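You operate a simulated robot arm through the tools that you are given. There is no shell and no other tool. Be economical: measure what you need, move in short steps, check, and stop when the job is done.

The job below is to be done with a simulated two-armed robot. You get a single attempt, and the scene is never put back.

## Task
Test the white lead: sound goes in the green tray, broken in the dark tray.
Fine: stand it in the tester, hold the tester with one hand while the other pushes the slide home, and hold it again to draw the slide away. Set down upright: what you pick out.
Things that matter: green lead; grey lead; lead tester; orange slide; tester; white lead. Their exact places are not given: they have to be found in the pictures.

It is judged by the outcome, as a careful person would: the job done as asked, and still so three seconds after it is handed in. It fails if anything else is knocked over, pushed out of place, dropped, spilled or broken.

## Robot
Two 6-joint arms with three-finger grippers on one trunk, on a base that drives. Base frame: it is fixed to the floor where the robot stands at the start and does not move with it; the origin is under the middle of the robot, x ahead of it, y to its left, z up; the surface under the hand at the start is at about z = 850. Units: mm, degrees, N and s.
The left shoulder is at the start at [21, 171, 1497], the right one opposite. With the tool pointing down near the work surface each hand reaches from about 320 to 600 mm from the robot's upright axis, wherever it stands, measured 20 degrees to its own side. Places, roughly: orange slide [500, 400, 900]; tester [500, 300, 900]. Payload 2.2 kg a hand.
The TCP of each hand is the grasp point between the finger pads, 25 mm short of the fingertips. In the tool frame z runs along the fingers and y along their closing line. Largest opening 104 mm; the body of the gripper starts 74 mm behind the TCP.
Orientation is that of the tool frame in the base frame, as [roll, pitch, yaw] about the fixed x, y, z axes, in that order (R = Rz(yaw) Ry(pitch) Rx(roll)). With the fingers straight down and closing along the base's y, the tool's x points along the base's -x, its y along +y and its z along -z.

## Interface
- The arms move only by the tool drive_tool. It takes "left_moves", "right_moves" or both (then of equal length, played together; a hand with none holds still); each is a list of rows, each a list of 7 numbers: the shift along the tool's x, y, z in mm, then the turn, a rotation vector about the tool's x, y, z in degrees, then the opening, from 0 (shut) to 1 (fully open). In form: [[tx, ty, tz, rx, ry, rz, hand], ...]. A call has 1 to 20 rows; each row is the pose to reach, as a shift and turn from the pose commanded when the call began, along the tool's axes at that moment. Each row takes 0.2 s and may step no farther than 50 mm and 8.6 degrees from the row before; otherwise, or with a gripper value out of range, the whole call is refused. A pose out of reach is approached as far as the arm can. The call stops where the force on the tool passes 60 N (or 10 N more than at its start, if that is more) or the arm is blocked; 0.2 s more then pass. The fingers move at their own pace and stop on an object; they squeeze with about 25 N. The grip force told is the motor's: it shows also when the fingers shut on nothing. Time passes only in rows, and 0.2 s behind the last, so rows that repeat a pose let the fingers close. The reply holds the time, the measured pose of the TCP, the force on the tool along the base axes, the opening and the grip force, in the units named above and with some noise, with the torque about the TCP (base axes, N m) and any sound that the robot's microphone picked up, and new pictures: "views" is both (left out), scene, wrist or none (wrist: the cameras of the hands that moved).
- Cameras (640 x 400 px; columns grow to the right, rows downward): "scene" is now at [155.8, 37, 1380.4]; the picture's right is [0.26, -0.97, 0.00], its down [-0.61, -0.16, -0.78] and it looks along [0.75, 0.20, -0.63] (base axes); focal length 277 px, centre (320, 200). "left" rides on the left gripper at [82, -3, -104] in its tool frame; the picture's right is [0.04, 1.00, 0.00], its down [-0.75, 0.03, -0.66] and it looks along [-0.66, 0.03, 0.75] (tool axes); focal length 256 px, centre (320, 200). "right" rides on the right gripper at [82, 3, -104] in its tool frame; the picture's right is [-0.04, 1.00, 0.00], its down [-0.75, -0.03, -0.66] and it looks along [-0.66, -0.03, 0.75] (tool axes); focal length 256 px, centre (320, 200).
- raise_lower(by): slides the trunk up (or, below 0, down) by that many mm; the arms and the scene camera ride with it, the base frame stays. It gives what a move gives, with no picture.
- roll_base(legs): drives the robot by 1 to 6 legs, each [ahead, left, turn to the left] in mm, mm and degrees, along the robot's own axes; the way and the turn of a leg run together, so that a leg with both is an arc; at most 1500 mm and 180 degrees a leg. The arms and the cameras ride along, it lands a little off, and it stops where it bumps. It gives what a move gives, and a new picture of the scene camera.
- pan_tilt(pan, tilt): turns the head with the scene camera to pan (to the left, within 60 degrees either way) and tilt (down, from -29 to 69), counted from straight ahead of the robot. It gives what a move gives, and a new picture of the scene camera.
- probe_pixels(camera, pixels): for up to 12 pixels [column, row] of the newest picture of that camera ("zoom" is the newest enlarged one), the place [x, y, z] in the base frame of the surface seen there, good to about 3 mm, but the place of the scene camera against the robot may be out by one fixed shift of up to 25 mm in any direction. No time passes.
- enlarge(camera, box): a new picture of the part [left, top, right, bottom] of that camera's present view, enlarged. No time passes.
- hand_in(): hands the job in; it is judged then, once.

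Keep the steps short. Do not move on a guess: measure, check each grasp and each placing, and mend mistakes. In all there are 80 turns and 260 pictures (those below and enlarged ones count). Leave the grippers open and the arms clear of the work at the hand-in unless told otherwise, and finish with a single line.

The tools are called after ">>>" as a command line: name --argument value ..., lists and objects as JSON in quotes. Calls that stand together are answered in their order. drive_tool: Moves the arms, as the interface text tells. Its arguments: {"type":"object","properties":{"left_moves":{"type":"array","items":{"type":"array","items":{"type":"number"}}},"right_moves":{"type":"array","items":{"type":"array","items":{"type":"number"}}},"views":{"type":"string","enum":["both","scene","wrist","none"]}},"required":[]} The other tools are called the same way: raise_lower (by) slides the trunk up or down; roll_base (legs) drives the base; pan_tilt (pan, tilt) turns the head that bears the scene camera; probe_pixels (camera, pixels) gives the place of the surface under pixels of a picture; enlarge (camera, box) takes an enlarged picture of a part of a camera's view; hand_in () hands the job in.

At the start:

```text
time_s: 0.0
left_ee_pos: [453.1, 436.1, 1091.6]
left_ee_rot: [-180.0, 0.0, -180.0]
left_wrist_force: [0.0, 0.0, -0.4]
left_torque: [0.0, -0.02, -0.01]
left_width: 104.3
left_gripper_force: 0.1
right_ee_pos: [628.8, -0.9, 1193.3]
right_ee_rot: [180.0, -0.1, -180.0]
right_wrist_force: [0.0, 0.4, -0.1]
right_torque: [0.03, -0.03, -0.01]
right_width: 103.9
right_gripper_force: 0.1
trunk travel left (down, up): [-689.0, 53.0]
robot x, y, heading: [0.6, -1.7, 0.1]
head pan, tilt: [15.1, 39.1]
```

scene: 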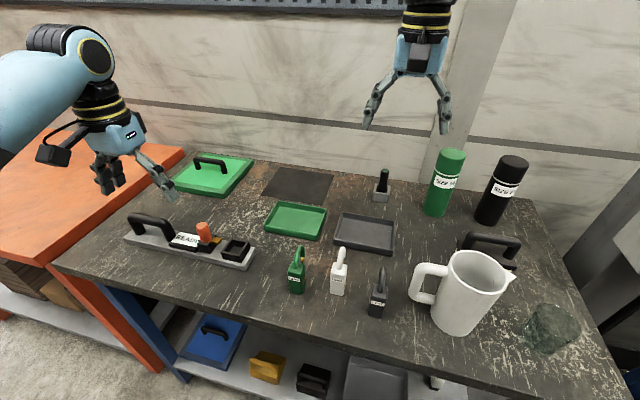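
right: 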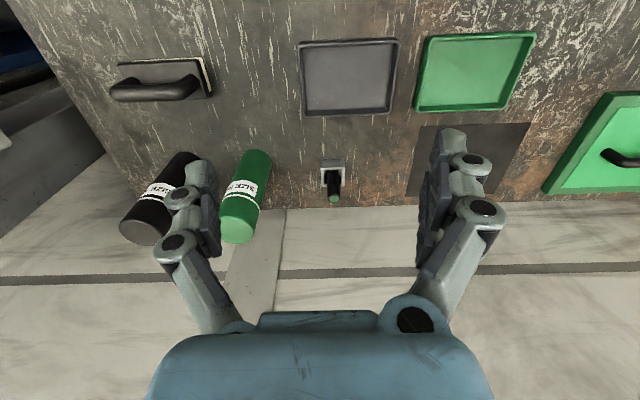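
left: 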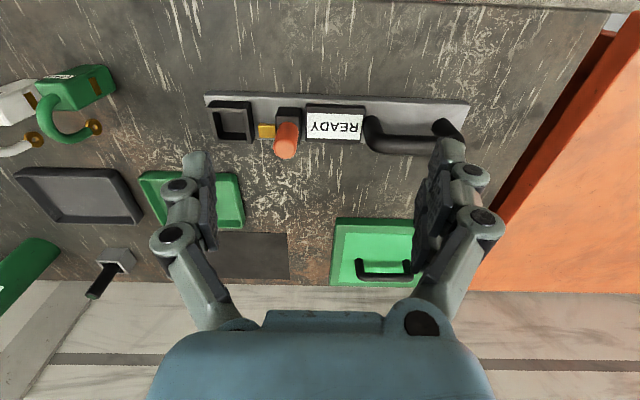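

The tester (handle, READY sign, orange knob, black socket) is at about (190,240), the white lead at (339,272). I enlarge both and measure.

>>> enlarge --camera "scene" --box '[110, 190, 270, 290]'

>>> enlarge --camera "scene" --box '[260, 190, 420, 330]'

>>> enlarge --camera "left" --box '[190, 70, 490, 180]'

>>> probe_pixels --camera "left" --pixels '[[232, 122], [217, 108], [248, 108], [250, 140], [266, 131], [287, 128], [285, 155], [400, 140], [370, 118], [445, 128], [210, 98], [465, 108]]'

>>> probe_pixels --camera "scene" --pixels '[[339, 285], [337, 272], [341, 252], [336, 261], [339, 293], [297, 283], [378, 305], [295, 220], [365, 232], [237, 245], [205, 228], [203, 240]]'

```text
4.00 times, centred on (190, 240) of scene
```

zoom: 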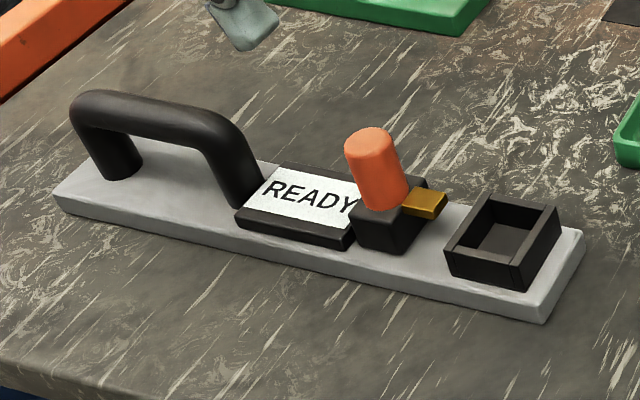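

```text
2.86 times, centred on (340, 260) of scene
```

zoom: 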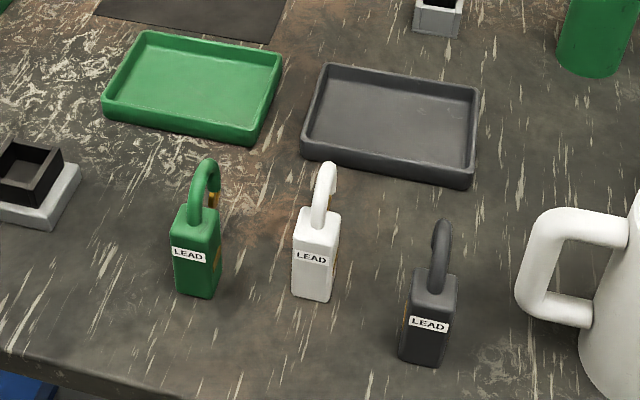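

```text
2.13 times, centred on (340, 125) of left
```

zoom: 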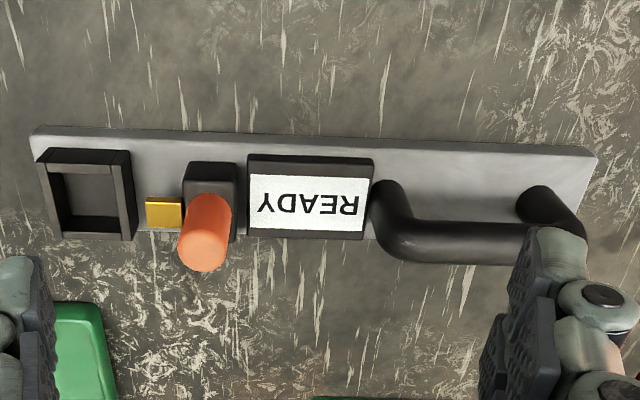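

```text
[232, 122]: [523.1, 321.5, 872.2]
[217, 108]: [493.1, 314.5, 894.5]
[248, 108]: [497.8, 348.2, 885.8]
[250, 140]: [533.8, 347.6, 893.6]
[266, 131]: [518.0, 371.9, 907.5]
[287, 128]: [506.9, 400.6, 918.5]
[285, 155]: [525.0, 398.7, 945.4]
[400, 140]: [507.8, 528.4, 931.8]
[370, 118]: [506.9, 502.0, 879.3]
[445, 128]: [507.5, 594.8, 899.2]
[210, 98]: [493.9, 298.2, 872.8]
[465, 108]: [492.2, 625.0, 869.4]
```

```text
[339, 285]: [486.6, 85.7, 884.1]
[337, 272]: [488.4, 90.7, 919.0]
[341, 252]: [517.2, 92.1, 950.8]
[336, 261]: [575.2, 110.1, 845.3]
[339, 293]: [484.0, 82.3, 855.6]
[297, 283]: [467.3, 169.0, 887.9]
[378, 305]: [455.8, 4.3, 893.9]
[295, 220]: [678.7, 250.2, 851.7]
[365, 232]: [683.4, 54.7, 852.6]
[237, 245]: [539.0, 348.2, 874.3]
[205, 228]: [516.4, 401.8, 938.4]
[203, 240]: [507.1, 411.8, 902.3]
```

The leads seem to carry brass contacts on one side; I look at which one, and probe it from the wrist pictures.

>>> enlarge --camera "left" --box '[0, 50, 150, 170]'

>>> enlarge --camera "scene" --box '[315, 240, 365, 300]'

>>> enlarge --camera "scene" --box '[330, 150, 440, 220]'

```text
3.33 times, centred on (75, 110) of left
```

zoom: 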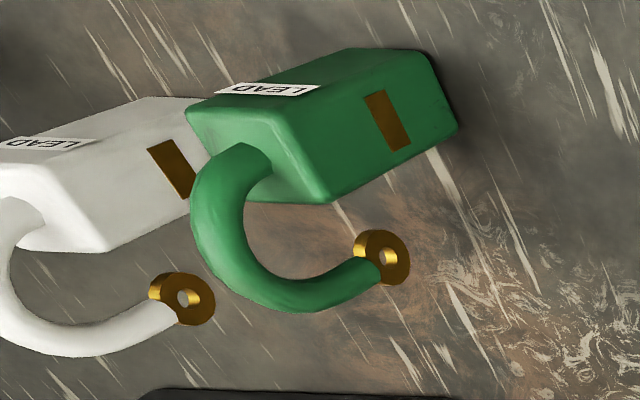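

```text
6.67 times, centred on (340, 270) of scene
```

zoom: 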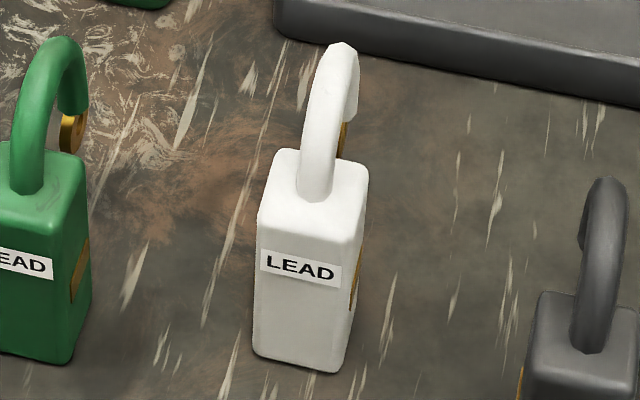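

```text
5.71 times, centred on (385, 185) of scene
```

zoom: 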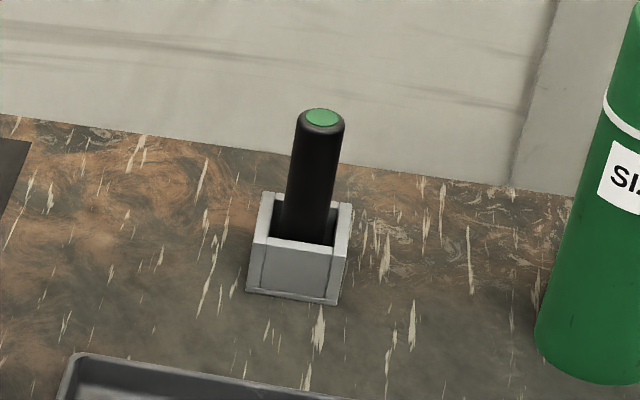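

The white lead has brass strips on both ±y sides and a hook ending in a ring toward +x; socket is about (515,330), handle about (508,550). That handle is out of reach, so I drive left 350 and ahead 50.

>>> roll_base --legs '[[0, 350, 0], [50, 0, 0]]'

```text
time_s: 2.8
left_ee_pos: [504.4, 775.6, 1091.6]
left_ee_rot: [-180.0, 0.0, 179.9]
left_wrist_force: [0.0, -0.2, -0.1]
left_torque: [-0.03, 0.0, 0.01]
left_width: 104.3
left_gripper_force: 0.0
right_ee_pos: [678.7, 339.3, 1195.1]
right_ee_rot: [-180.0, 0.0, 180.0]
right_wrist_force: [0.1, 0.1, 0.1]
right_torque: [0.03, 0.02, 0.0]
right_width: 104.3
right_gripper_force: 0.1
trunk travel left (down, up): [-689.0, 53.0]
robot x, y, heading: [53.9, 342.7, -0.3]
head pan, tilt: [15.1, 39.1]
```

scene: 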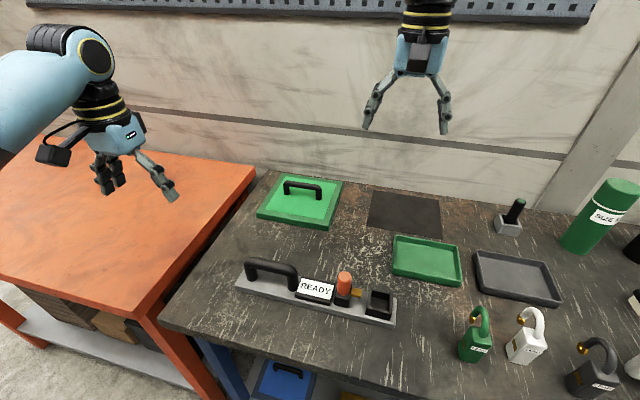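

The scene now shows everything. I bring the right hand over the white lead at height to look, and pan the head a little right.

>>> drive_tool --right_moves '[[30, -40, 0, 0, 0, 0, 1], [60, -78, 10, 0, 0, 0, 1], [90, -112, 25, 0, 0, 0, 1], [120, -146, 45, 0, 0, 0, 1], [150, -180, 65, 0, 0, 0, 1], [180, -215, 85, 0, 0, 0, 1], [209, -249, 105, 0, 0, 0, 1], [209, -249, 105, 0, 0, 0, 1]]' --views "wrist"

>>> pan_tilt --pan -10 --tilt 45

```text
refused: row 6 steps farther than a row can; nothing moved
```

```text
time_s: 3.6
left_ee_pos: [504.4, 774.9, 1091.7]
left_ee_rot: [180.0, 0.0, 180.0]
left_wrist_force: [0.1, -0.4, 0.2]
left_torque: [0.01, -0.04, 0.01]
left_width: 103.9
left_gripper_force: 0.0
right_ee_pos: [678.4, 339.5, 1193.8]
right_ee_rot: [180.0, 0.0, 179.8]
right_wrist_force: [0.3, -0.3, -0.7]
right_torque: [-0.02, -0.04, 0.0]
right_width: 104.0
right_gripper_force: 0.1
trunk travel left (down, up): [-689.0, 53.0]
robot x, y, heading: [49.6, 338.6, 0.2]
head pan, tilt: [-10.0, 45.0]
```

scene: 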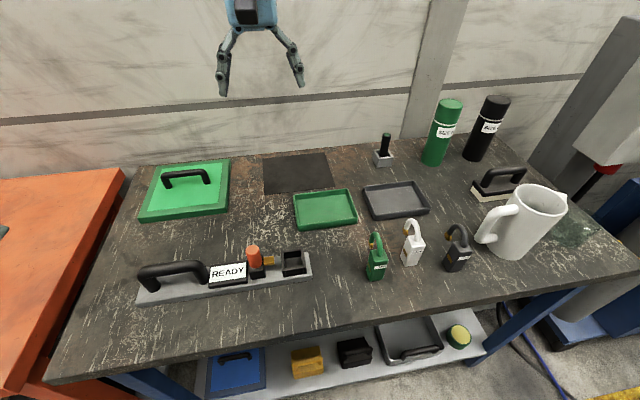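

Same path with smaller steps.

>>> drive_tool --right_moves '[[26, -31, 5, 0, 0, 0, 1], [52, -62, 15, 0, 0, 0, 1], [78, -93, 30, 0, 0, 0, 1], [104, -124, 45, 0, 0, 0, 1], [130, -155, 60, 0, 0, 0, 1], [156, -186, 75, 0, 0, 0, 1], [182, -217, 90, 0, 0, 0, 1], [209, -249, 105, 0, 0, 0, 1], [209, -249, 105, 0, 0, 0, 1]]' --views "wrist"

```text
time_s: 5.7
left_ee_pos: [506.0, 776.5, 1090.7]
left_ee_rot: [179.9, 0.0, 179.9]
left_wrist_force: [-0.2, 1.3, -0.5]
left_torque: [-0.03, 0.0, 0.03]
left_width: 103.9
left_gripper_force: 0.0
right_ee_pos: [668.6, 100.7, 1002.3]
right_ee_rot: [-179.9, -0.1, 179.8]
right_wrist_force: [0.5, 0.6, -0.5]
right_torque: [-0.04, 0.0, 0.02]
right_width: 103.7
right_gripper_force: 0.0
right hand out of reach, approached as far as the arm can: row 1, 2, 3, 4, 5, 6, 7, 8, 9
trunk travel left (down, up): [-689.0, 53.0]
robot x, y, heading: [46.2, 340.9, 0.1]
head pan, tilt: [-10.0, 45.0]
```

right: 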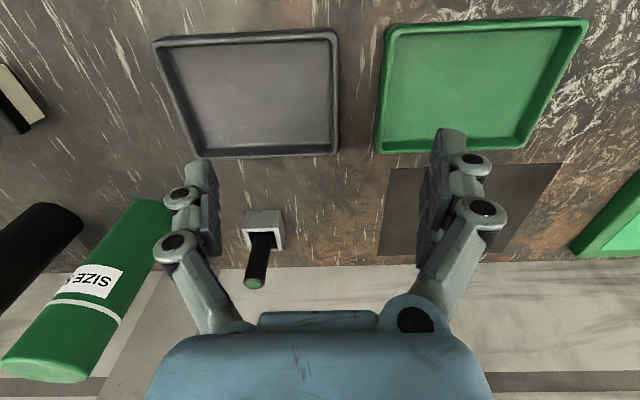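

The arm cannot fold that far in when that high. I raise the trunk fully for clearance, then look where the hand is.

>>> raise_lower --by 50

>>> drive_tool --right_moves '[[20, 0, 0, 0, 0, 0, 1], [40, 0, 0, 0, 0, 0, 1], [60, 0, 0, 0, 0, 0, 1]]' --views "wrist"

```text
time_s: 6.6
left_ee_pos: [506.0, 776.0, 1140.2]
left_ee_rot: [180.0, -0.1, 179.9]
left_wrist_force: [0.8, -0.4, -0.2]
left_torque: [-0.02, -0.03, -0.01]
left_width: 103.8
left_gripper_force: 0.0
right_ee_pos: [668.0, 98.7, 1053.1]
right_ee_rot: [-179.9, 0.0, 179.9]
right_wrist_force: [-0.2, 0.1, -0.2]
right_torque: [0.02, 0.02, 0.01]
right_width: 104.1
right_gripper_force: 0.1
trunk travel left (down, up): [-739.0, 3.0]
robot x, y, heading: [51.0, 342.6, -0.1]
head pan, tilt: [-10.0, 45.0]
```

```text
time_s: 7.4
left_ee_pos: [505.5, 775.5, 1141.3]
left_ee_rot: [-180.0, 0.1, 179.8]
left_wrist_force: [0.8, -0.7, 0.5]
left_torque: [-0.01, 0.0, 0.01]
left_width: 104.0
left_gripper_force: 0.0
right_ee_pos: [657.7, 98.8, 1031.1]
right_ee_rot: [-180.0, -0.1, 179.9]
right_wrist_force: [-0.1, 0.4, 0.2]
right_torque: [0.01, -0.02, 0.02]
right_width: 103.9
right_gripper_force: 0.1
right hand out of reach, approached as far as the arm can: row 1, 2, 3
trunk travel left (down, up): [-739.0, 3.0]
robot x, y, heading: [52.9, 341.8, -0.3]
head pan, tilt: [-10.0, 45.0]
```

right: 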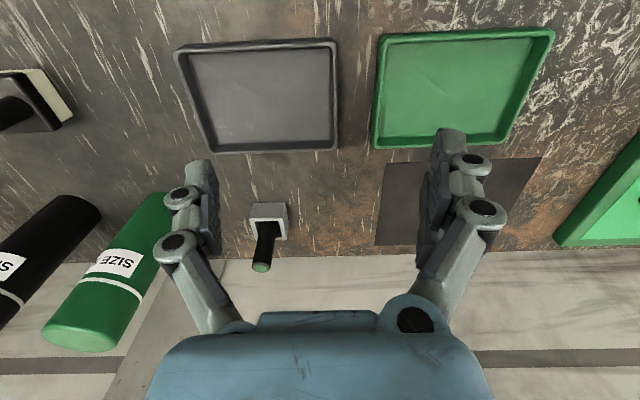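

The arm seems limited folded this high; I try going down 60 mm over clear table and then pulling in, to learn the reach.

>>> drive_tool --right_moves '[[0, 0, 30, 0, 0, 0, 0.7], [0, 0, 60, 0, 0, 0, 0.7], [25, 0, 60, 0, 0, 0, 0.7], [50, 0, 60, 0, 0, 0, 0.7]]' --views "wrist"

```text
time_s: 8.4
left_ee_pos: [505.2, 775.7, 1141.8]
left_ee_rot: [-180.0, 0.0, 180.0]
left_wrist_force: [0.4, -0.8, 0.3]
left_torque: [0.0, 0.0, 0.01]
left_width: 104.0
left_gripper_force: 0.1
right_ee_pos: [617.5, 100.4, 965.9]
right_ee_rot: [-179.9, 0.0, 179.9]
right_wrist_force: [0.3, -0.6, 0.1]
right_torque: [-0.01, 0.01, 0.04]
right_width: 72.9
right_gripper_force: 0.1
right hand out of reach, approached as far as the arm can: row 1, 2, 3, 4
trunk travel left (down, up): [-739.0, 3.0]
robot x, y, heading: [51.4, 341.1, -0.1]
head pan, tilt: [-10.0, 45.0]
```

right: 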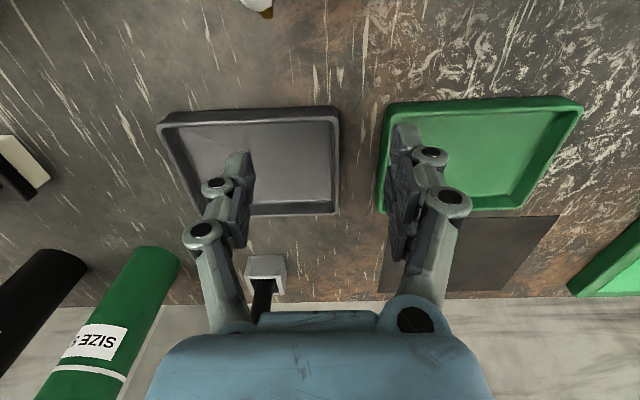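

I test what pose is taken as commanded: a small 20 mm shift outward.

>>> drive_tool --right_moves '[[-20, 0, 0, 0, 0, 0, 0.7]]' --views "none"

```text
time_s: 8.8
left_ee_pos: [506.1, 775.9, 1140.5]
left_ee_rot: [-179.9, 0.0, 179.9]
left_wrist_force: [-1.2, -0.4, 0.2]
left_torque: [-0.01, 0.01, 0.01]
left_width: 103.9
left_gripper_force: 0.1
right_ee_pos: [625.7, 101.4, 972.9]
right_ee_rot: [-180.0, -0.1, 179.9]
right_wrist_force: [-0.6, 0.1, 0.4]
right_torque: [-0.05, -0.02, 0.02]
right_width: 73.0
right_gripper_force: 0.1
right hand out of reach, approached as far as the arm can: row 1
trunk travel left (down, up): [-739.0, 3.0]
robot x, y, heading: [51.4, 339.4, -0.6]
head pan, tilt: [-10.0, 45.0]
```

That fits: the commanded pose is still far inside, about (380, 90, 1079). I command a pose at about (560, 95, 1000), well above the leads.

>>> drive_tool --right_moves '[[-45, 0, 15, 0, 0, 0, 0.7], [-90, 0, 35, 0, 0, 0, 0.7], [-135, 0, 50, 0, 0, 0, 0.7], [-180, 0, 65, 0, 0, 0, 0.7], [-180, 0, 79, 0, 0, 0, 0.7]]' --views "wrist"

```text
time_s: 10.0
left_ee_pos: [504.1, 775.3, 1141.9]
left_ee_rot: [180.0, -0.1, 179.9]
left_wrist_force: [-0.4, -0.3, 0.2]
left_torque: [0.04, 0.0, -0.01]
left_width: 104.0
left_gripper_force: 0.0
right_ee_pos: [632.1, 102.1, 982.1]
right_ee_rot: [-179.9, 0.0, 179.7]
right_wrist_force: [-0.1, -0.7, 0.4]
right_torque: [0.02, 0.01, 0.02]
right_width: 72.8
right_gripper_force: 0.0
right hand out of reach, approached as far as the arm can: row 1, 2, 3, 4, 5
trunk travel left (down, up): [-739.0, 3.0]
robot x, y, heading: [50.6, 341.9, -0.1]
head pan, tilt: [-10.0, 45.0]
```

right: 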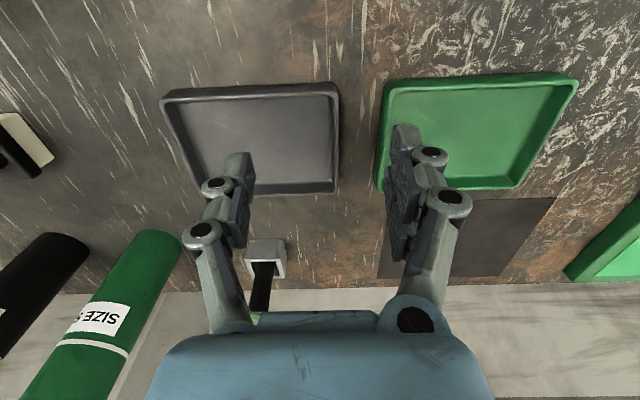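

This looks like a stuck arm posture. I lift the hand to 1140 and swing it outward, to the mirror image of the left arm's start posture, staying above mug and bottles.

>>> drive_tool --right_moves '[[-27, 0, -40, 0, 0, 0, 0.7], [-54, 0, -80, 0, 0, 0, 0.7], [-80, 0, -120, 0, 0, 0, 0.7], [-80, 0, -140, 0, 0, 0, 0.7], [-70, -40, -140, 0, 0, 0, 0.7], [-60, -80, -140, 0, 0, 0, 0.7], [-40, -120, -140, 0, 0, 0, 0.7], [-10, -155, -140, 0, 0, 0, 0.7], [20, -184, -140, 0, 0, 0, 0.7], [56, -184, -140, 0, 0, 0, 0.7], [56, -184, -140, 0, 0, 0, 0.7]]' --views "both"

```text
time_s: 12.4
left_ee_pos: [506.0, 775.3, 1141.3]
left_ee_rot: [179.9, 0.0, 179.9]
left_wrist_force: [0.7, -0.5, 0.5]
left_torque: [-0.01, 0.02, -0.01]
left_width: 104.2
left_gripper_force: 0.1
right_ee_pos: [570.7, -80.3, 1122.0]
right_ee_rot: [179.9, -0.1, 180.0]
right_wrist_force: [0.9, 0.2, 0.0]
right_torque: [-0.01, 0.02, -0.02]
right_width: 72.8
right_gripper_force: 0.1
right hand out of reach, approached as far as the arm can: row 2, 3, 4
trunk travel left (down, up): [-739.0, 3.0]
robot x, y, heading: [49.9, 341.5, 0.3]
head pan, tilt: [-10.0, 45.0]
```

scene: 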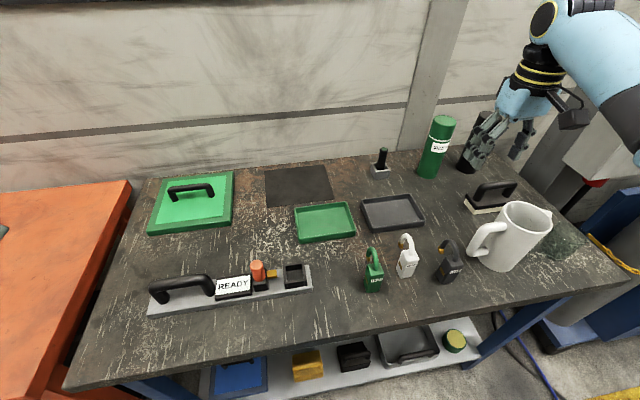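
right: 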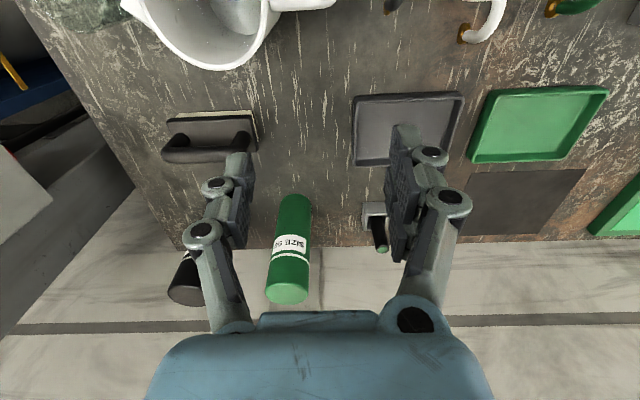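

Later rows are in reach. I let it settle and then step to about (540,0,1090).

>>> drive_tool --right_moves '[[0, 0, 0, 0, 0, 0, 0.7], [0, 0, 0, 0, 0, 0, 0.7], [0, 0, 0, 0, 0, 0, 0.7]]' --views "none"

```text
time_s: 13.2
left_ee_pos: [505.2, 775.2, 1142.0]
left_ee_rot: [180.0, 0.1, 179.9]
left_wrist_force: [0.4, -0.4, -0.7]
left_torque: [-0.04, 0.03, -0.01]
left_width: 103.8
left_gripper_force: 0.0
right_ee_pos: [570.5, -80.6, 1121.4]
right_ee_rot: [179.9, 0.0, 179.8]
right_wrist_force: [0.1, 0.1, -0.4]
right_torque: [0.04, -0.01, 0.0]
right_width: 73.0
right_gripper_force: 0.2
trunk travel left (down, up): [-739.0, 3.0]
robot x, y, heading: [54.5, 342.5, -0.2]
head pan, tilt: [-10.0, 45.0]
```

Settled at (570,-81,1121), in reach. So commands start from the real pose. I move to about (470,60,1070), still above the leads, where the leads come into view.

>>> drive_tool --right_moves '[[30, 30, 10, 0, 0, 0, 0.7], [60, 60, 20, 0, 0, 0, 0.7], [85, 100, 35, 0, 0, 0, 0.7], [100, 140, 50, 0, 0, 0, 0.7], [100, 140, 50, 0, 0, 0, 0.7]]' --views "wrist"

```text
time_s: 14.4
left_ee_pos: [505.3, 773.2, 1140.7]
left_ee_rot: [179.8, -0.1, 179.8]
left_wrist_force: [-0.7, -0.6, 1.1]
left_torque: [0.03, 0.0, -0.01]
left_width: 104.0
left_gripper_force: 0.1
right_ee_pos: [473.0, 59.1, 1069.2]
right_ee_rot: [180.0, -0.1, 179.9]
right_wrist_force: [0.0, -0.1, 0.7]
right_torque: [0.0, 0.02, 0.01]
right_width: 72.4
right_gripper_force: 0.1
trunk travel left (down, up): [-739.0, 3.0]
robot x, y, heading: [50.8, 341.3, -0.2]
head pan, tilt: [-10.0, 45.0]
```

right: 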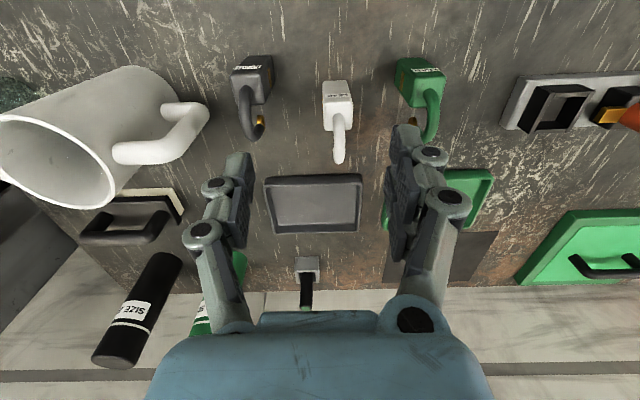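

In reach now. The white lead is at (338,110) in the right picture. I enlarge and probe it and the socket.

>>> enlarge --camera "right" --box '[300, 60, 400, 170]'

>>> probe_pixels --camera "right" --pixels '[[325, 101], [351, 98], [329, 124], [353, 122], [325, 84], [347, 82], [340, 115], [338, 130], [339, 150], [338, 160], [343, 92], [412, 92]]'

>>> probe_pixels --camera "scene" --pixels '[[405, 262], [407, 242], [404, 252], [402, 272], [415, 252], [398, 255]]'

```text
3.64 times, centred on (350, 115) of right
```

zoom: 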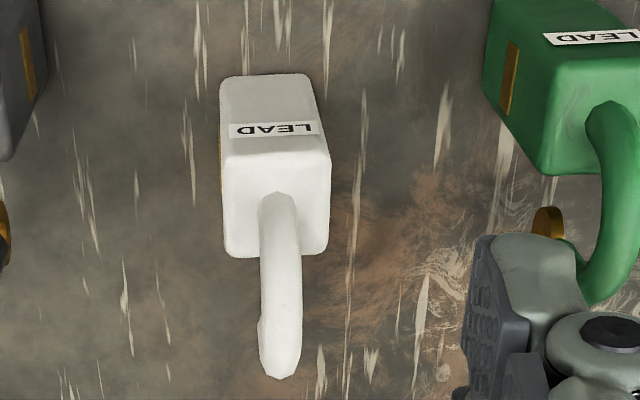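

```text
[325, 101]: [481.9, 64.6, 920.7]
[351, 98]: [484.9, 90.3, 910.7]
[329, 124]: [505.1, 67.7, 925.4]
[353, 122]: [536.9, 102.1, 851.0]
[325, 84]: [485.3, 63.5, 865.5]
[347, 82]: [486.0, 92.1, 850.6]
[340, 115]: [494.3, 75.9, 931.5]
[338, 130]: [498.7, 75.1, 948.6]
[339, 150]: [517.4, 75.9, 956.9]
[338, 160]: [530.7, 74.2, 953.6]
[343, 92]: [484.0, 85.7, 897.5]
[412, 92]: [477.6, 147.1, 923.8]
```

```text
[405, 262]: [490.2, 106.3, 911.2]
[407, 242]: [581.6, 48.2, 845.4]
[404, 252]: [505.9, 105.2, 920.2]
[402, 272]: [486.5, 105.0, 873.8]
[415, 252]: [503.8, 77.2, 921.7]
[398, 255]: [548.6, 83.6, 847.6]
```

The white body measures about 29×29 mm, centre near (498,76.5), z 850–925, hook up to about 960. I go to z≈1000 above it with opening 0.6 and check.

>>> drive_tool --right_moves '[[-25, 17.5, 0, 0, 0, 0, 0.6], [-25, 17.5, 40, 0, 0, 0, 0.6], [-25, 17.5, 69, 0, 0, 0, 0.6], [-25, 17.5, 69, 0, 0, 0, 0.6]]' --views "both"

```text
time_s: 15.4
left_ee_pos: [505.6, 775.6, 1141.8]
left_ee_rot: [-179.9, -0.1, 179.9]
left_wrist_force: [0.4, 0.4, 0.8]
left_torque: [0.01, -0.04, 0.01]
left_width: 103.7
left_gripper_force: 0.0
right_ee_pos: [497.2, 76.0, 1000.0]
right_ee_rot: [179.9, -0.1, 179.9]
right_wrist_force: [0.5, 0.2, -0.7]
right_torque: [0.01, -0.04, 0.02]
right_width: 62.2
right_gripper_force: 0.1
trunk travel left (down, up): [-739.0, 3.0]
robot x, y, heading: [53.2, 339.9, -0.3]
head pan, tilt: [-10.0, 45.0]
```

scene: 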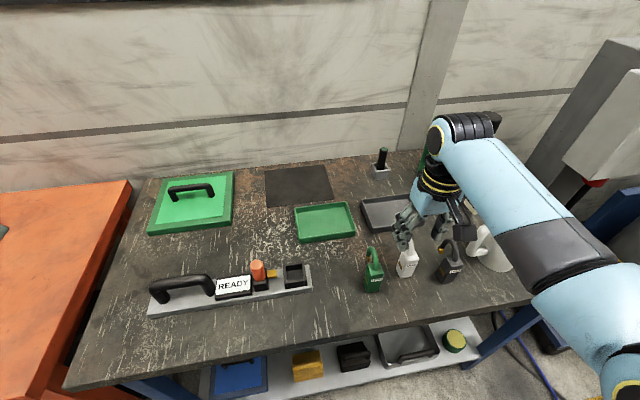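
right: 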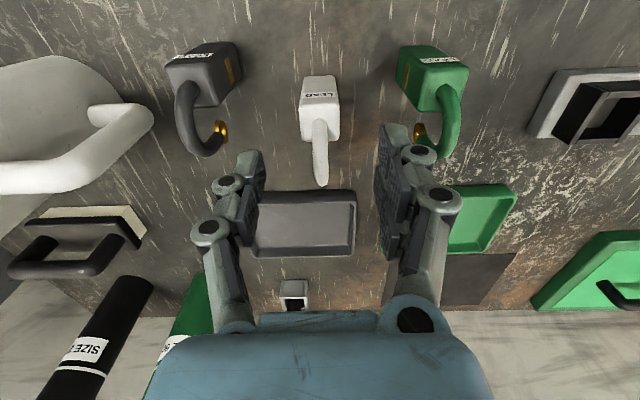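

Lead is centred between the fingers (col 319). I descend to z 918.

>>> drive_tool --right_moves '[[-1, 0.5, 40, 0, 0, 0, 0.6], [-1, 0.5, 82, 0, 0, 0, 0.6], [-1, 0.5, 82, 0, 0, 0, 0.6]]' --views "wrist"

```text
time_s: 16.2
left_ee_pos: [504.2, 775.2, 1141.3]
left_ee_rot: [-179.9, 0.1, 179.8]
left_wrist_force: [0.1, -0.2, 0.6]
left_torque: [-0.01, -0.01, -0.02]
left_width: 104.1
left_gripper_force: 0.0
right_ee_pos: [499.0, 76.3, 919.6]
right_ee_rot: [-180.0, 0.0, 179.8]
right_wrist_force: [-0.2, 0.3, 0.5]
right_torque: [0.03, -0.01, 0.03]
right_width: 62.5
right_gripper_force: 0.0
trunk travel left (down, up): [-739.0, 3.0]
robot x, y, heading: [51.8, 343.5, -0.3]
head pan, tilt: [-10.0, 45.0]
```

right: 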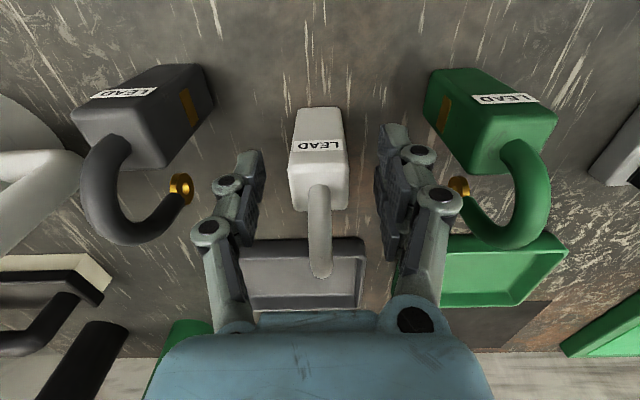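

The lead is well between the pads; green and grey are clear. I close.

>>> drive_tool --right_moves '[[0, 0, 0, 0, 0, 0, 0.4], [0, 0, 0, 0, 0, 0, 0.2], [0, 0, 0, 0, 0, 0, 0.1], [0, 0, 0, 0, 0, 0, 0.1]]' --views "wrist"

```text
time_s: 17.2
left_ee_pos: [505.5, 776.1, 1140.9]
left_ee_rot: [-180.0, -0.1, 179.9]
left_wrist_force: [-0.7, 0.3, 0.9]
left_torque: [-0.02, 0.01, 0.0]
left_width: 104.1
left_gripper_force: 0.1
right_ee_pos: [499.9, 76.5, 918.8]
right_ee_rot: [-180.0, -0.1, 179.9]
right_wrist_force: [0.9, -0.1, 0.1]
right_torque: [0.05, -0.02, 0.01]
right_width: 30.4
right_gripper_force: 24.9
trunk travel left (down, up): [-739.0, 3.0]
robot x, y, heading: [51.2, 341.4, -0.3]
head pan, tilt: [-10.0, 45.0]
```

right: 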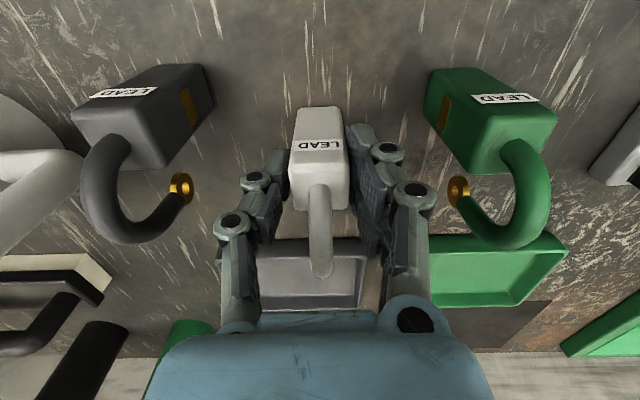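

Held (width 30.4, 25 N). I lift to about z 1055 and go sideways to y≈230, for an unblocked look at the socket.

>>> drive_tool --right_moves '[[0, 0, -40, 0, 0, 0, 0.1], [0, 0, -85, 0, 0, 0, 0.1], [0, 0, -130, 0, 0, 0, 0.1], [10, 40, -137, 0, 0, 0, 0.1], [20, 80, -137, 0, 0, 0, 0.1], [30, 120, -137, 0, 0, 0, 0.1], [30, 155, -137, 0, 0, 0, 0.1], [30, 155, -137, 0, 0, 0, 0.1]]' --views "both"

```text
time_s: 18.8
left_ee_pos: [506.0, 775.5, 1140.6]
left_ee_rot: [180.0, -0.2, 179.9]
left_wrist_force: [-0.1, 0.1, -0.3]
left_torque: [-0.02, 0.01, 0.0]
left_width: 104.0
left_gripper_force: 0.1
right_ee_pos: [478.7, 119.3, 1049.3]
right_ee_rot: [-168.9, 0.8, 177.9]
right_wrist_force: [-0.3, 0.3, -1.9]
right_torque: [-0.01, 0.0, -0.01]
right_width: 30.5
right_gripper_force: 25.1
trunk travel left (down, up): [-739.0, 3.0]
robot x, y, heading: [48.6, 342.3, -0.1]
head pan, tilt: [-10.0, 45.0]
stopped in row 8 (right hand): the arm was blocked; the commanded pose is now the measured one
```

scene: 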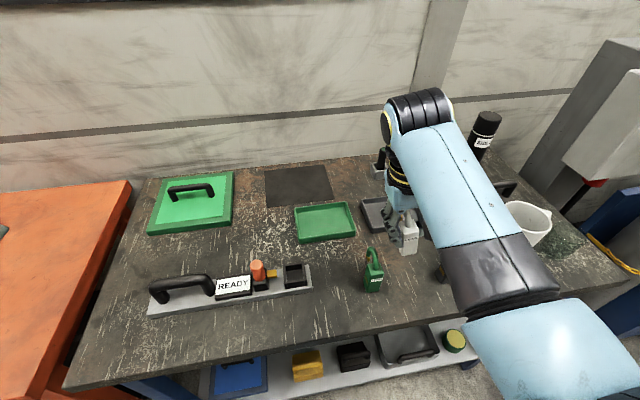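
right: 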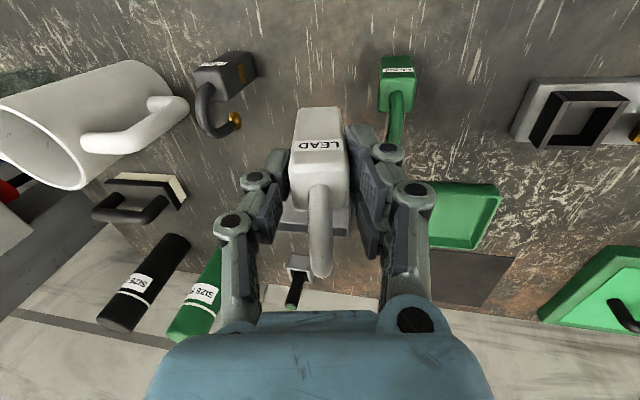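

The arm blocked at y≈119 and the tool tilted 11°; the lead is still held. I go back to y≈80 and level the tool; then I'll drive the base rather than stretch the arm inward.

>>> drive_tool --right_moves '[[-5, -20, 0, 6, 0.4, -1, 0.1], [-10, -38, 5, 11.1, 0.8, -2.1, 0.1], [-10, -38, 5, 11.1, 0.8, -2.1, 0.1], [-10, -38, 5, 11.1, 0.8, -2.1, 0.1]]' --views "wrist"

```text
time_s: 19.8
left_ee_pos: [505.4, 774.2, 1142.3]
left_ee_rot: [179.9, -0.2, 179.8]
left_wrist_force: [0.4, 0.0, -0.5]
left_torque: [-0.01, 0.01, 0.0]
left_width: 103.8
left_gripper_force: 0.0
right_ee_pos: [488.7, 82.5, 1052.3]
right_ee_rot: [-158.0, -0.5, 179.8]
right_wrist_force: [-0.2, -0.4, -3.0]
right_torque: [0.04, -0.02, -0.03]
right_width: 30.3
right_gripper_force: 25.3
trunk travel left (down, up): [-739.0, 3.0]
robot x, y, heading: [51.2, 338.6, -0.0]
head pan, tilt: [-10.0, 45.0]
```

right: 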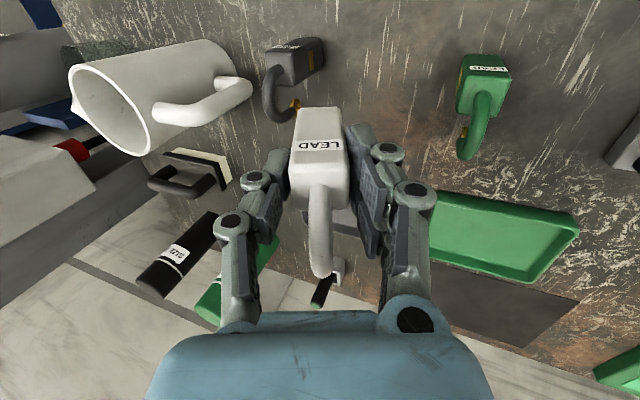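

Wrong sign: the roll is now −158. I turn back by −22° in small steps.

>>> drive_tool --right_moves '[[0, 0, 0, -7.5, 0, 0, 0.1], [0, 0, 0, -15, 0, 0, 0.1], [0, 0, 0, -22, -0.3, 0, 0.1], [0, 0, 0, -22, -0.3, 0, 0.1], [0, 0, 0, -22, -0.3, 0, 0.1]]' --views "wrist"

```text
time_s: 21.0
left_ee_pos: [506.0, 775.7, 1140.9]
left_ee_rot: [180.0, -0.2, 179.7]
left_wrist_force: [0.3, 0.4, 0.2]
left_torque: [-0.02, -0.01, 0.03]
left_width: 104.0
left_gripper_force: 0.1
right_ee_pos: [487.9, 81.9, 1052.1]
right_ee_rot: [179.8, -0.1, 179.8]
right_wrist_force: [1.4, -0.3, -3.3]
right_torque: [-0.01, 0.03, 0.03]
right_width: 30.9
right_gripper_force: 25.0
trunk travel left (down, up): [-739.0, 3.0]
robot x, y, heading: [48.0, 341.8, -0.2]
head pan, tilt: [-10.0, 45.0]
```

right: 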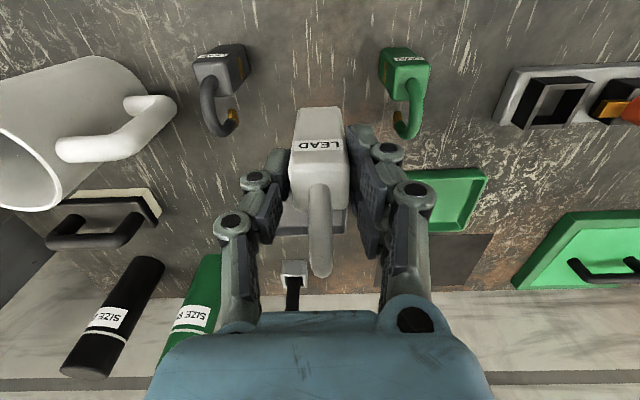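

Level again. Now I drive the base left 180 so that the hand comes near the socket with a view of it.

>>> roll_base --legs '[[0, 180, 0]]'

>>> drive_tool --right_moves '[[0, 0, 0, 0, 0, 0, 0.1]]' --views "both"

```text
time_s: 22.5
left_ee_pos: [507.6, 954.5, 1141.1]
left_ee_rot: [-180.0, 0.0, 179.7]
left_wrist_force: [0.9, 0.4, 0.2]
left_torque: [-0.04, 0.01, -0.01]
left_width: 104.0
left_gripper_force: 0.0
right_ee_pos: [486.7, 260.8, 1052.8]
right_ee_rot: [-179.9, -0.1, 179.7]
right_wrist_force: [-0.5, -0.2, -2.2]
right_torque: [0.03, 0.0, 0.0]
right_width: 30.5
right_gripper_force: 25.1
trunk travel left (down, up): [-739.0, 3.0]
robot x, y, heading: [52.2, 519.9, -0.5]
head pan, tilt: [-10.0, 45.0]
```

scene: 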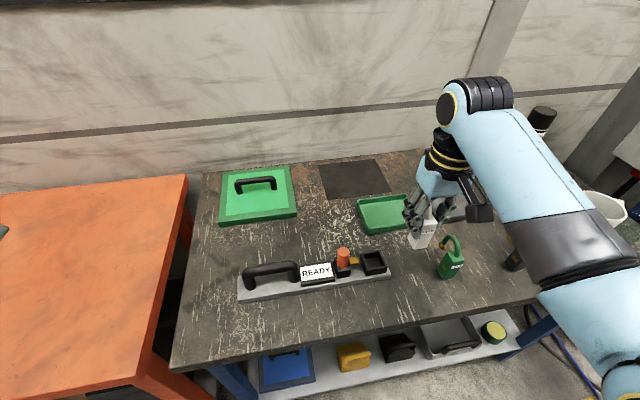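

```text
time_s: 22.9
left_ee_pos: [507.9, 952.2, 1142.3]
left_ee_rot: [179.9, 0.1, 179.6]
left_wrist_force: [0.9, -1.1, -0.8]
left_torque: [0.0, 0.05, 0.0]
left_width: 103.9
left_gripper_force: 0.1
right_ee_pos: [487.2, 260.2, 1050.6]
right_ee_rot: [179.9, -0.3, 179.6]
right_wrist_force: [0.1, -1.0, -1.6]
right_torque: [0.0, -0.02, -0.02]
right_width: 30.5
right_gripper_force: 24.8
trunk travel left (down, up): [-739.0, 3.0]
robot x, y, heading: [50.5, 517.2, -0.4]
head pan, tilt: [-10.0, 45.0]
```

scene: 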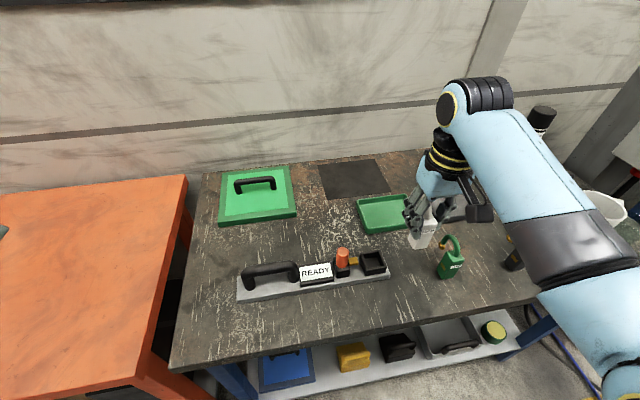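
right: 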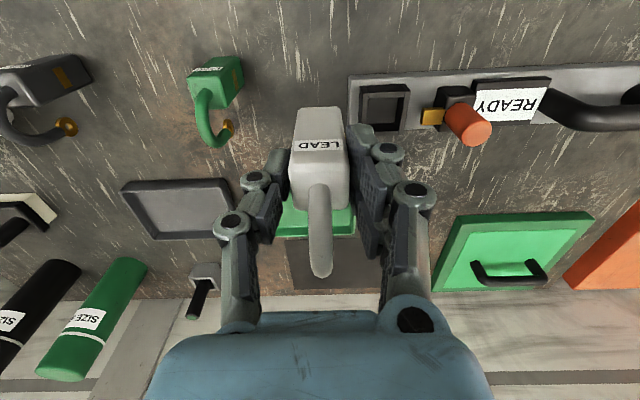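

Good view of the socket at (383,107). I enlarge it and measure its rim.

>>> enlarge --camera "right" --box '[340, 65, 500, 150]'

>>> enlarge --camera "right" --box '[345, 70, 425, 140]'

>>> probe_pixels --camera "zoom" --pixels '[[320, 200]]'

```text
4.00 times, centred on (420, 108) of right
```

zoom: 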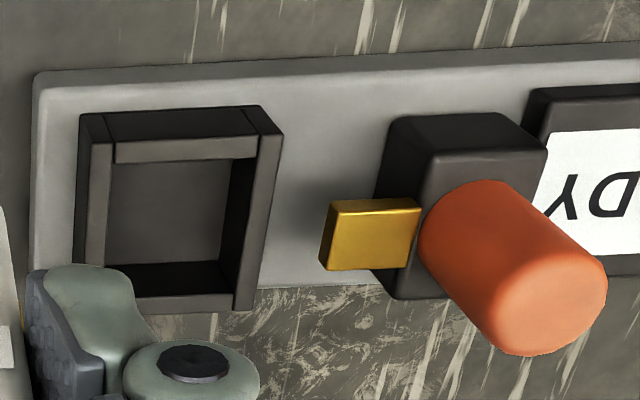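

```text
5.71 times, centred on (385, 105) of right
```

zoom: 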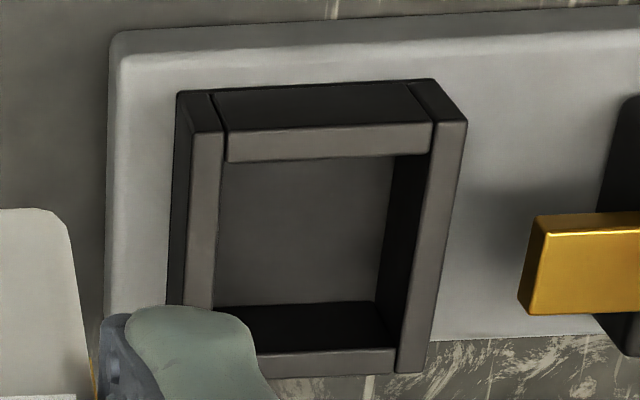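

```text
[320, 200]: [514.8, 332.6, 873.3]
```

>>> probe_pixels --camera "zoom" --pixels '[[208, 200], [240, 145], [410, 138], [430, 250], [448, 130], [320, 362], [200, 140], [410, 360], [545, 230], [530, 290], [330, 143], [205, 270]]'

```text
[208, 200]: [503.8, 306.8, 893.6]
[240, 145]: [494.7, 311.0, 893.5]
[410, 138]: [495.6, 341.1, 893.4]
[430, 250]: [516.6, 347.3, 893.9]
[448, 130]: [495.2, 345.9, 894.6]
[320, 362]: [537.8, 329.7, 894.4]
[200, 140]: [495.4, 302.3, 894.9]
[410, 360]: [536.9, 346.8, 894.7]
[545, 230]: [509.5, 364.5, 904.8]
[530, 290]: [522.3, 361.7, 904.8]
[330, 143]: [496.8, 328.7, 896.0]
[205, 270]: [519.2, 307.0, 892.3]
```

Socket centre about (516.5, 327), inner about 35 mm, rim z 894, floor 873. I check where the lead sits in the hand.

>>> enlarge --camera "right" --box '[270, 90, 370, 220]'

>>> probe_pixels --camera "right" --pixels '[[318, 115], [318, 130], [318, 140], [297, 165], [297, 180], [297, 200], [340, 190], [340, 205], [316, 175], [312, 112], [340, 165], [300, 150]]'

```text
3.08 times, centred on (320, 155) of right
```

zoom: 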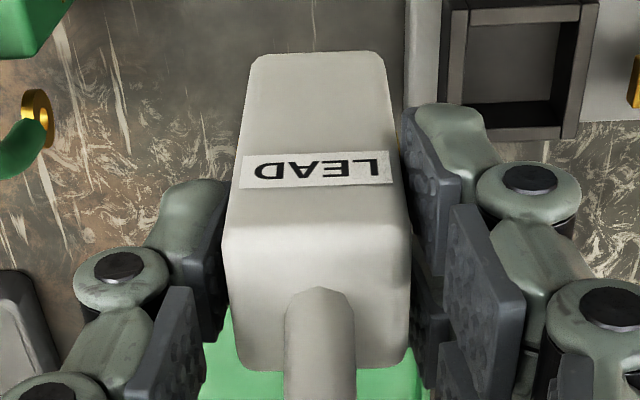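

```text
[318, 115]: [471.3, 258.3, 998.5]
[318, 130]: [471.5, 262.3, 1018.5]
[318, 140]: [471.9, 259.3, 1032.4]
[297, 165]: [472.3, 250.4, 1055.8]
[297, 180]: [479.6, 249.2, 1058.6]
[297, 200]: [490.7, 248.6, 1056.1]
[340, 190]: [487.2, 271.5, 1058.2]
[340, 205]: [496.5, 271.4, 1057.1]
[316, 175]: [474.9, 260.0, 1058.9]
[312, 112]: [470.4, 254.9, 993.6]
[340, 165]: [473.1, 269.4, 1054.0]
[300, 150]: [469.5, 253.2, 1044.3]
```

Lead centre is about 1.3 mm nearer than the TCP; target TCP (517.8, 327). I drive the base left 67.

>>> roll_base --legs '[[0, 67, 0]]'

>>> drive_tool --right_moves '[[-30, 0, 0, 0, 0, 0, 0.1], [-30, 0, 0, 0, 0, 0, 0.1], [-30, 0, 0, 0, 0, 0, 0.1]]' --views "wrist"

```text
time_s: 23.9
left_ee_pos: [508.1, 1020.4, 1141.9]
left_ee_rot: [-180.0, 0.0, 179.7]
left_wrist_force: [-0.4, 0.5, 0.1]
left_torque: [-0.03, 0.01, -0.01]
left_width: 104.0
left_gripper_force: 0.1
right_ee_pos: [487.1, 327.9, 1052.1]
right_ee_rot: [180.0, -0.2, 179.7]
right_wrist_force: [0.7, -0.3, -2.2]
right_torque: [-0.06, 0.0, -0.02]
right_width: 30.5
right_gripper_force: 24.9
trunk travel left (down, up): [-739.0, 3.0]
robot x, y, heading: [50.3, 586.7, -0.3]
head pan, tilt: [-10.0, 45.0]
```

scene: 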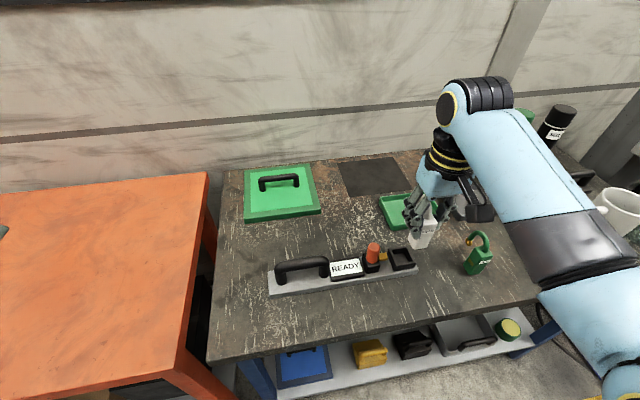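

```text
time_s: 24.7
left_ee_pos: [507.5, 1019.6, 1141.4]
left_ee_rot: [179.9, -0.1, 179.9]
left_wrist_force: [0.0, 0.0, -0.1]
left_torque: [0.02, 0.03, 0.0]
left_width: 104.0
left_gripper_force: 0.1
right_ee_pos: [517.4, 327.9, 1051.9]
right_ee_rot: [-179.9, -0.2, 179.7]
right_wrist_force: [0.5, -0.3, -4.1]
right_torque: [-0.04, 0.01, 0.01]
right_width: 30.2
right_gripper_force: 25.0
trunk travel left (down, up): [-739.0, 3.0]
robot x, y, heading: [49.6, 587.1, -0.4]
head pan, tilt: [-10.0, 45.0]
```

right: 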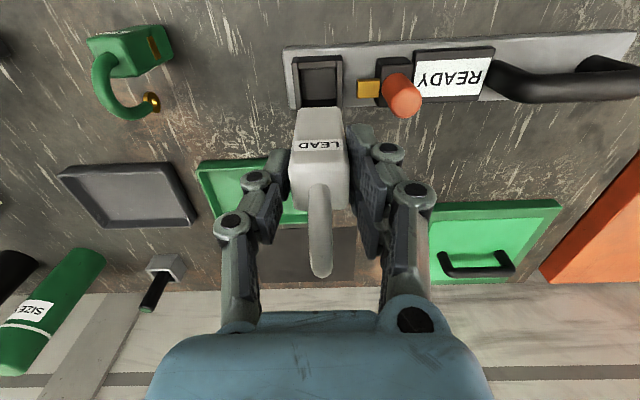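

Aligned. I descend to z 972, lead bottom just above the rim, and look.

>>> drive_tool --right_moves '[[0, -0.9, 40, 0, 0, 0, 0.1], [0, -0.9, 80, 0, 0, 0, 0.1], [0, -0.9, 80, 0, 0, 0, 0.1]]' --views "both"

>>> enlarge --camera "right" --box '[240, 50, 460, 220]'

```text
time_s: 25.5
left_ee_pos: [507.4, 1019.8, 1141.8]
left_ee_rot: [179.9, -0.1, 179.7]
left_wrist_force: [-0.6, -0.7, -0.2]
left_torque: [0.0, -0.05, 0.0]
left_width: 103.8
left_gripper_force: 0.1
right_ee_pos: [517.6, 325.9, 971.6]
right_ee_rot: [-180.0, -0.1, 179.6]
right_wrist_force: [-0.6, -0.4, -2.5]
right_torque: [0.02, -0.01, -0.01]
right_width: 30.5
right_gripper_force: 24.6
trunk travel left (down, up): [-739.0, 3.0]
robot x, y, heading: [51.7, 589.7, -0.3]
head pan, tilt: [-10.0, 45.0]
```

scene: 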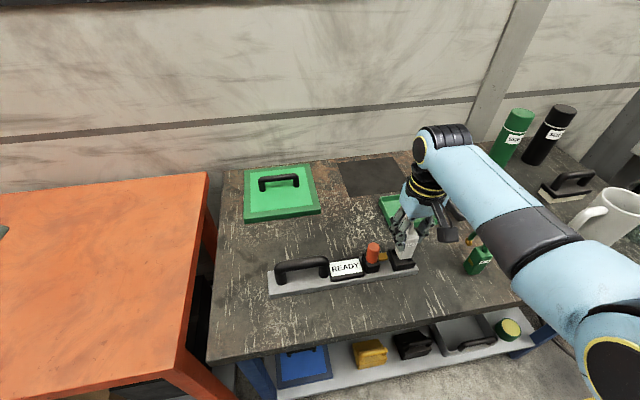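
right: 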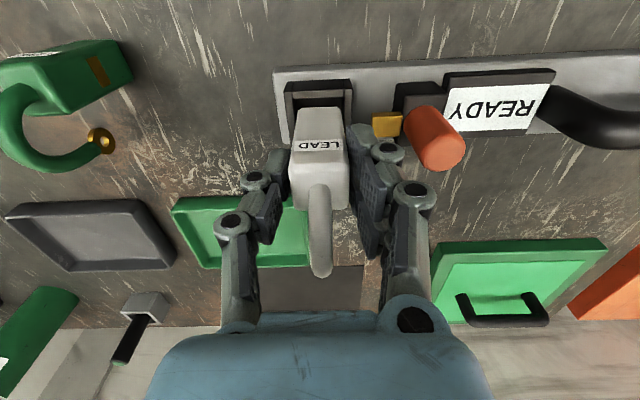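

```text
2.35 times, centred on (350, 135) of right
```

zoom: 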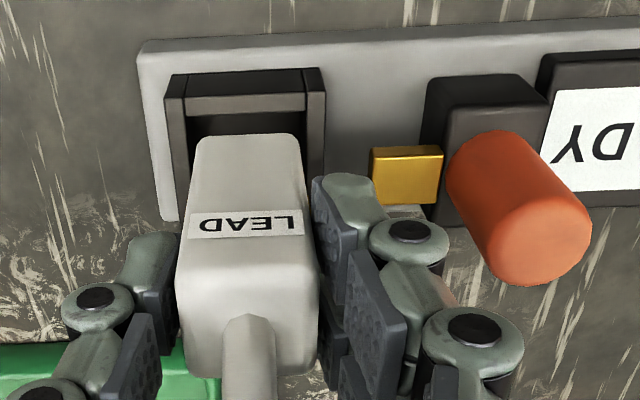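

Lead bottom lies centred over the opening. Before lowering I check the knuckle's clearance to the brass tongue and the knob.

>>> probe_pixels --camera "right" --pixels '[[390, 152], [401, 152], [415, 190], [432, 195], [362, 125], [375, 135], [388, 125], [437, 155], [462, 145], [432, 112]]'

```text
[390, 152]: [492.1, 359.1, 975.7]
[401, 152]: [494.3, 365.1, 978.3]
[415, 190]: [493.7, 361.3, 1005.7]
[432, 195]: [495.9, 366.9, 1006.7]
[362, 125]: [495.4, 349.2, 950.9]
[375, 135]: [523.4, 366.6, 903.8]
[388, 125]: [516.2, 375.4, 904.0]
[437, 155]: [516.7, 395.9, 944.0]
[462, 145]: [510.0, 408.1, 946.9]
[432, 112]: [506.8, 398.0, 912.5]
```

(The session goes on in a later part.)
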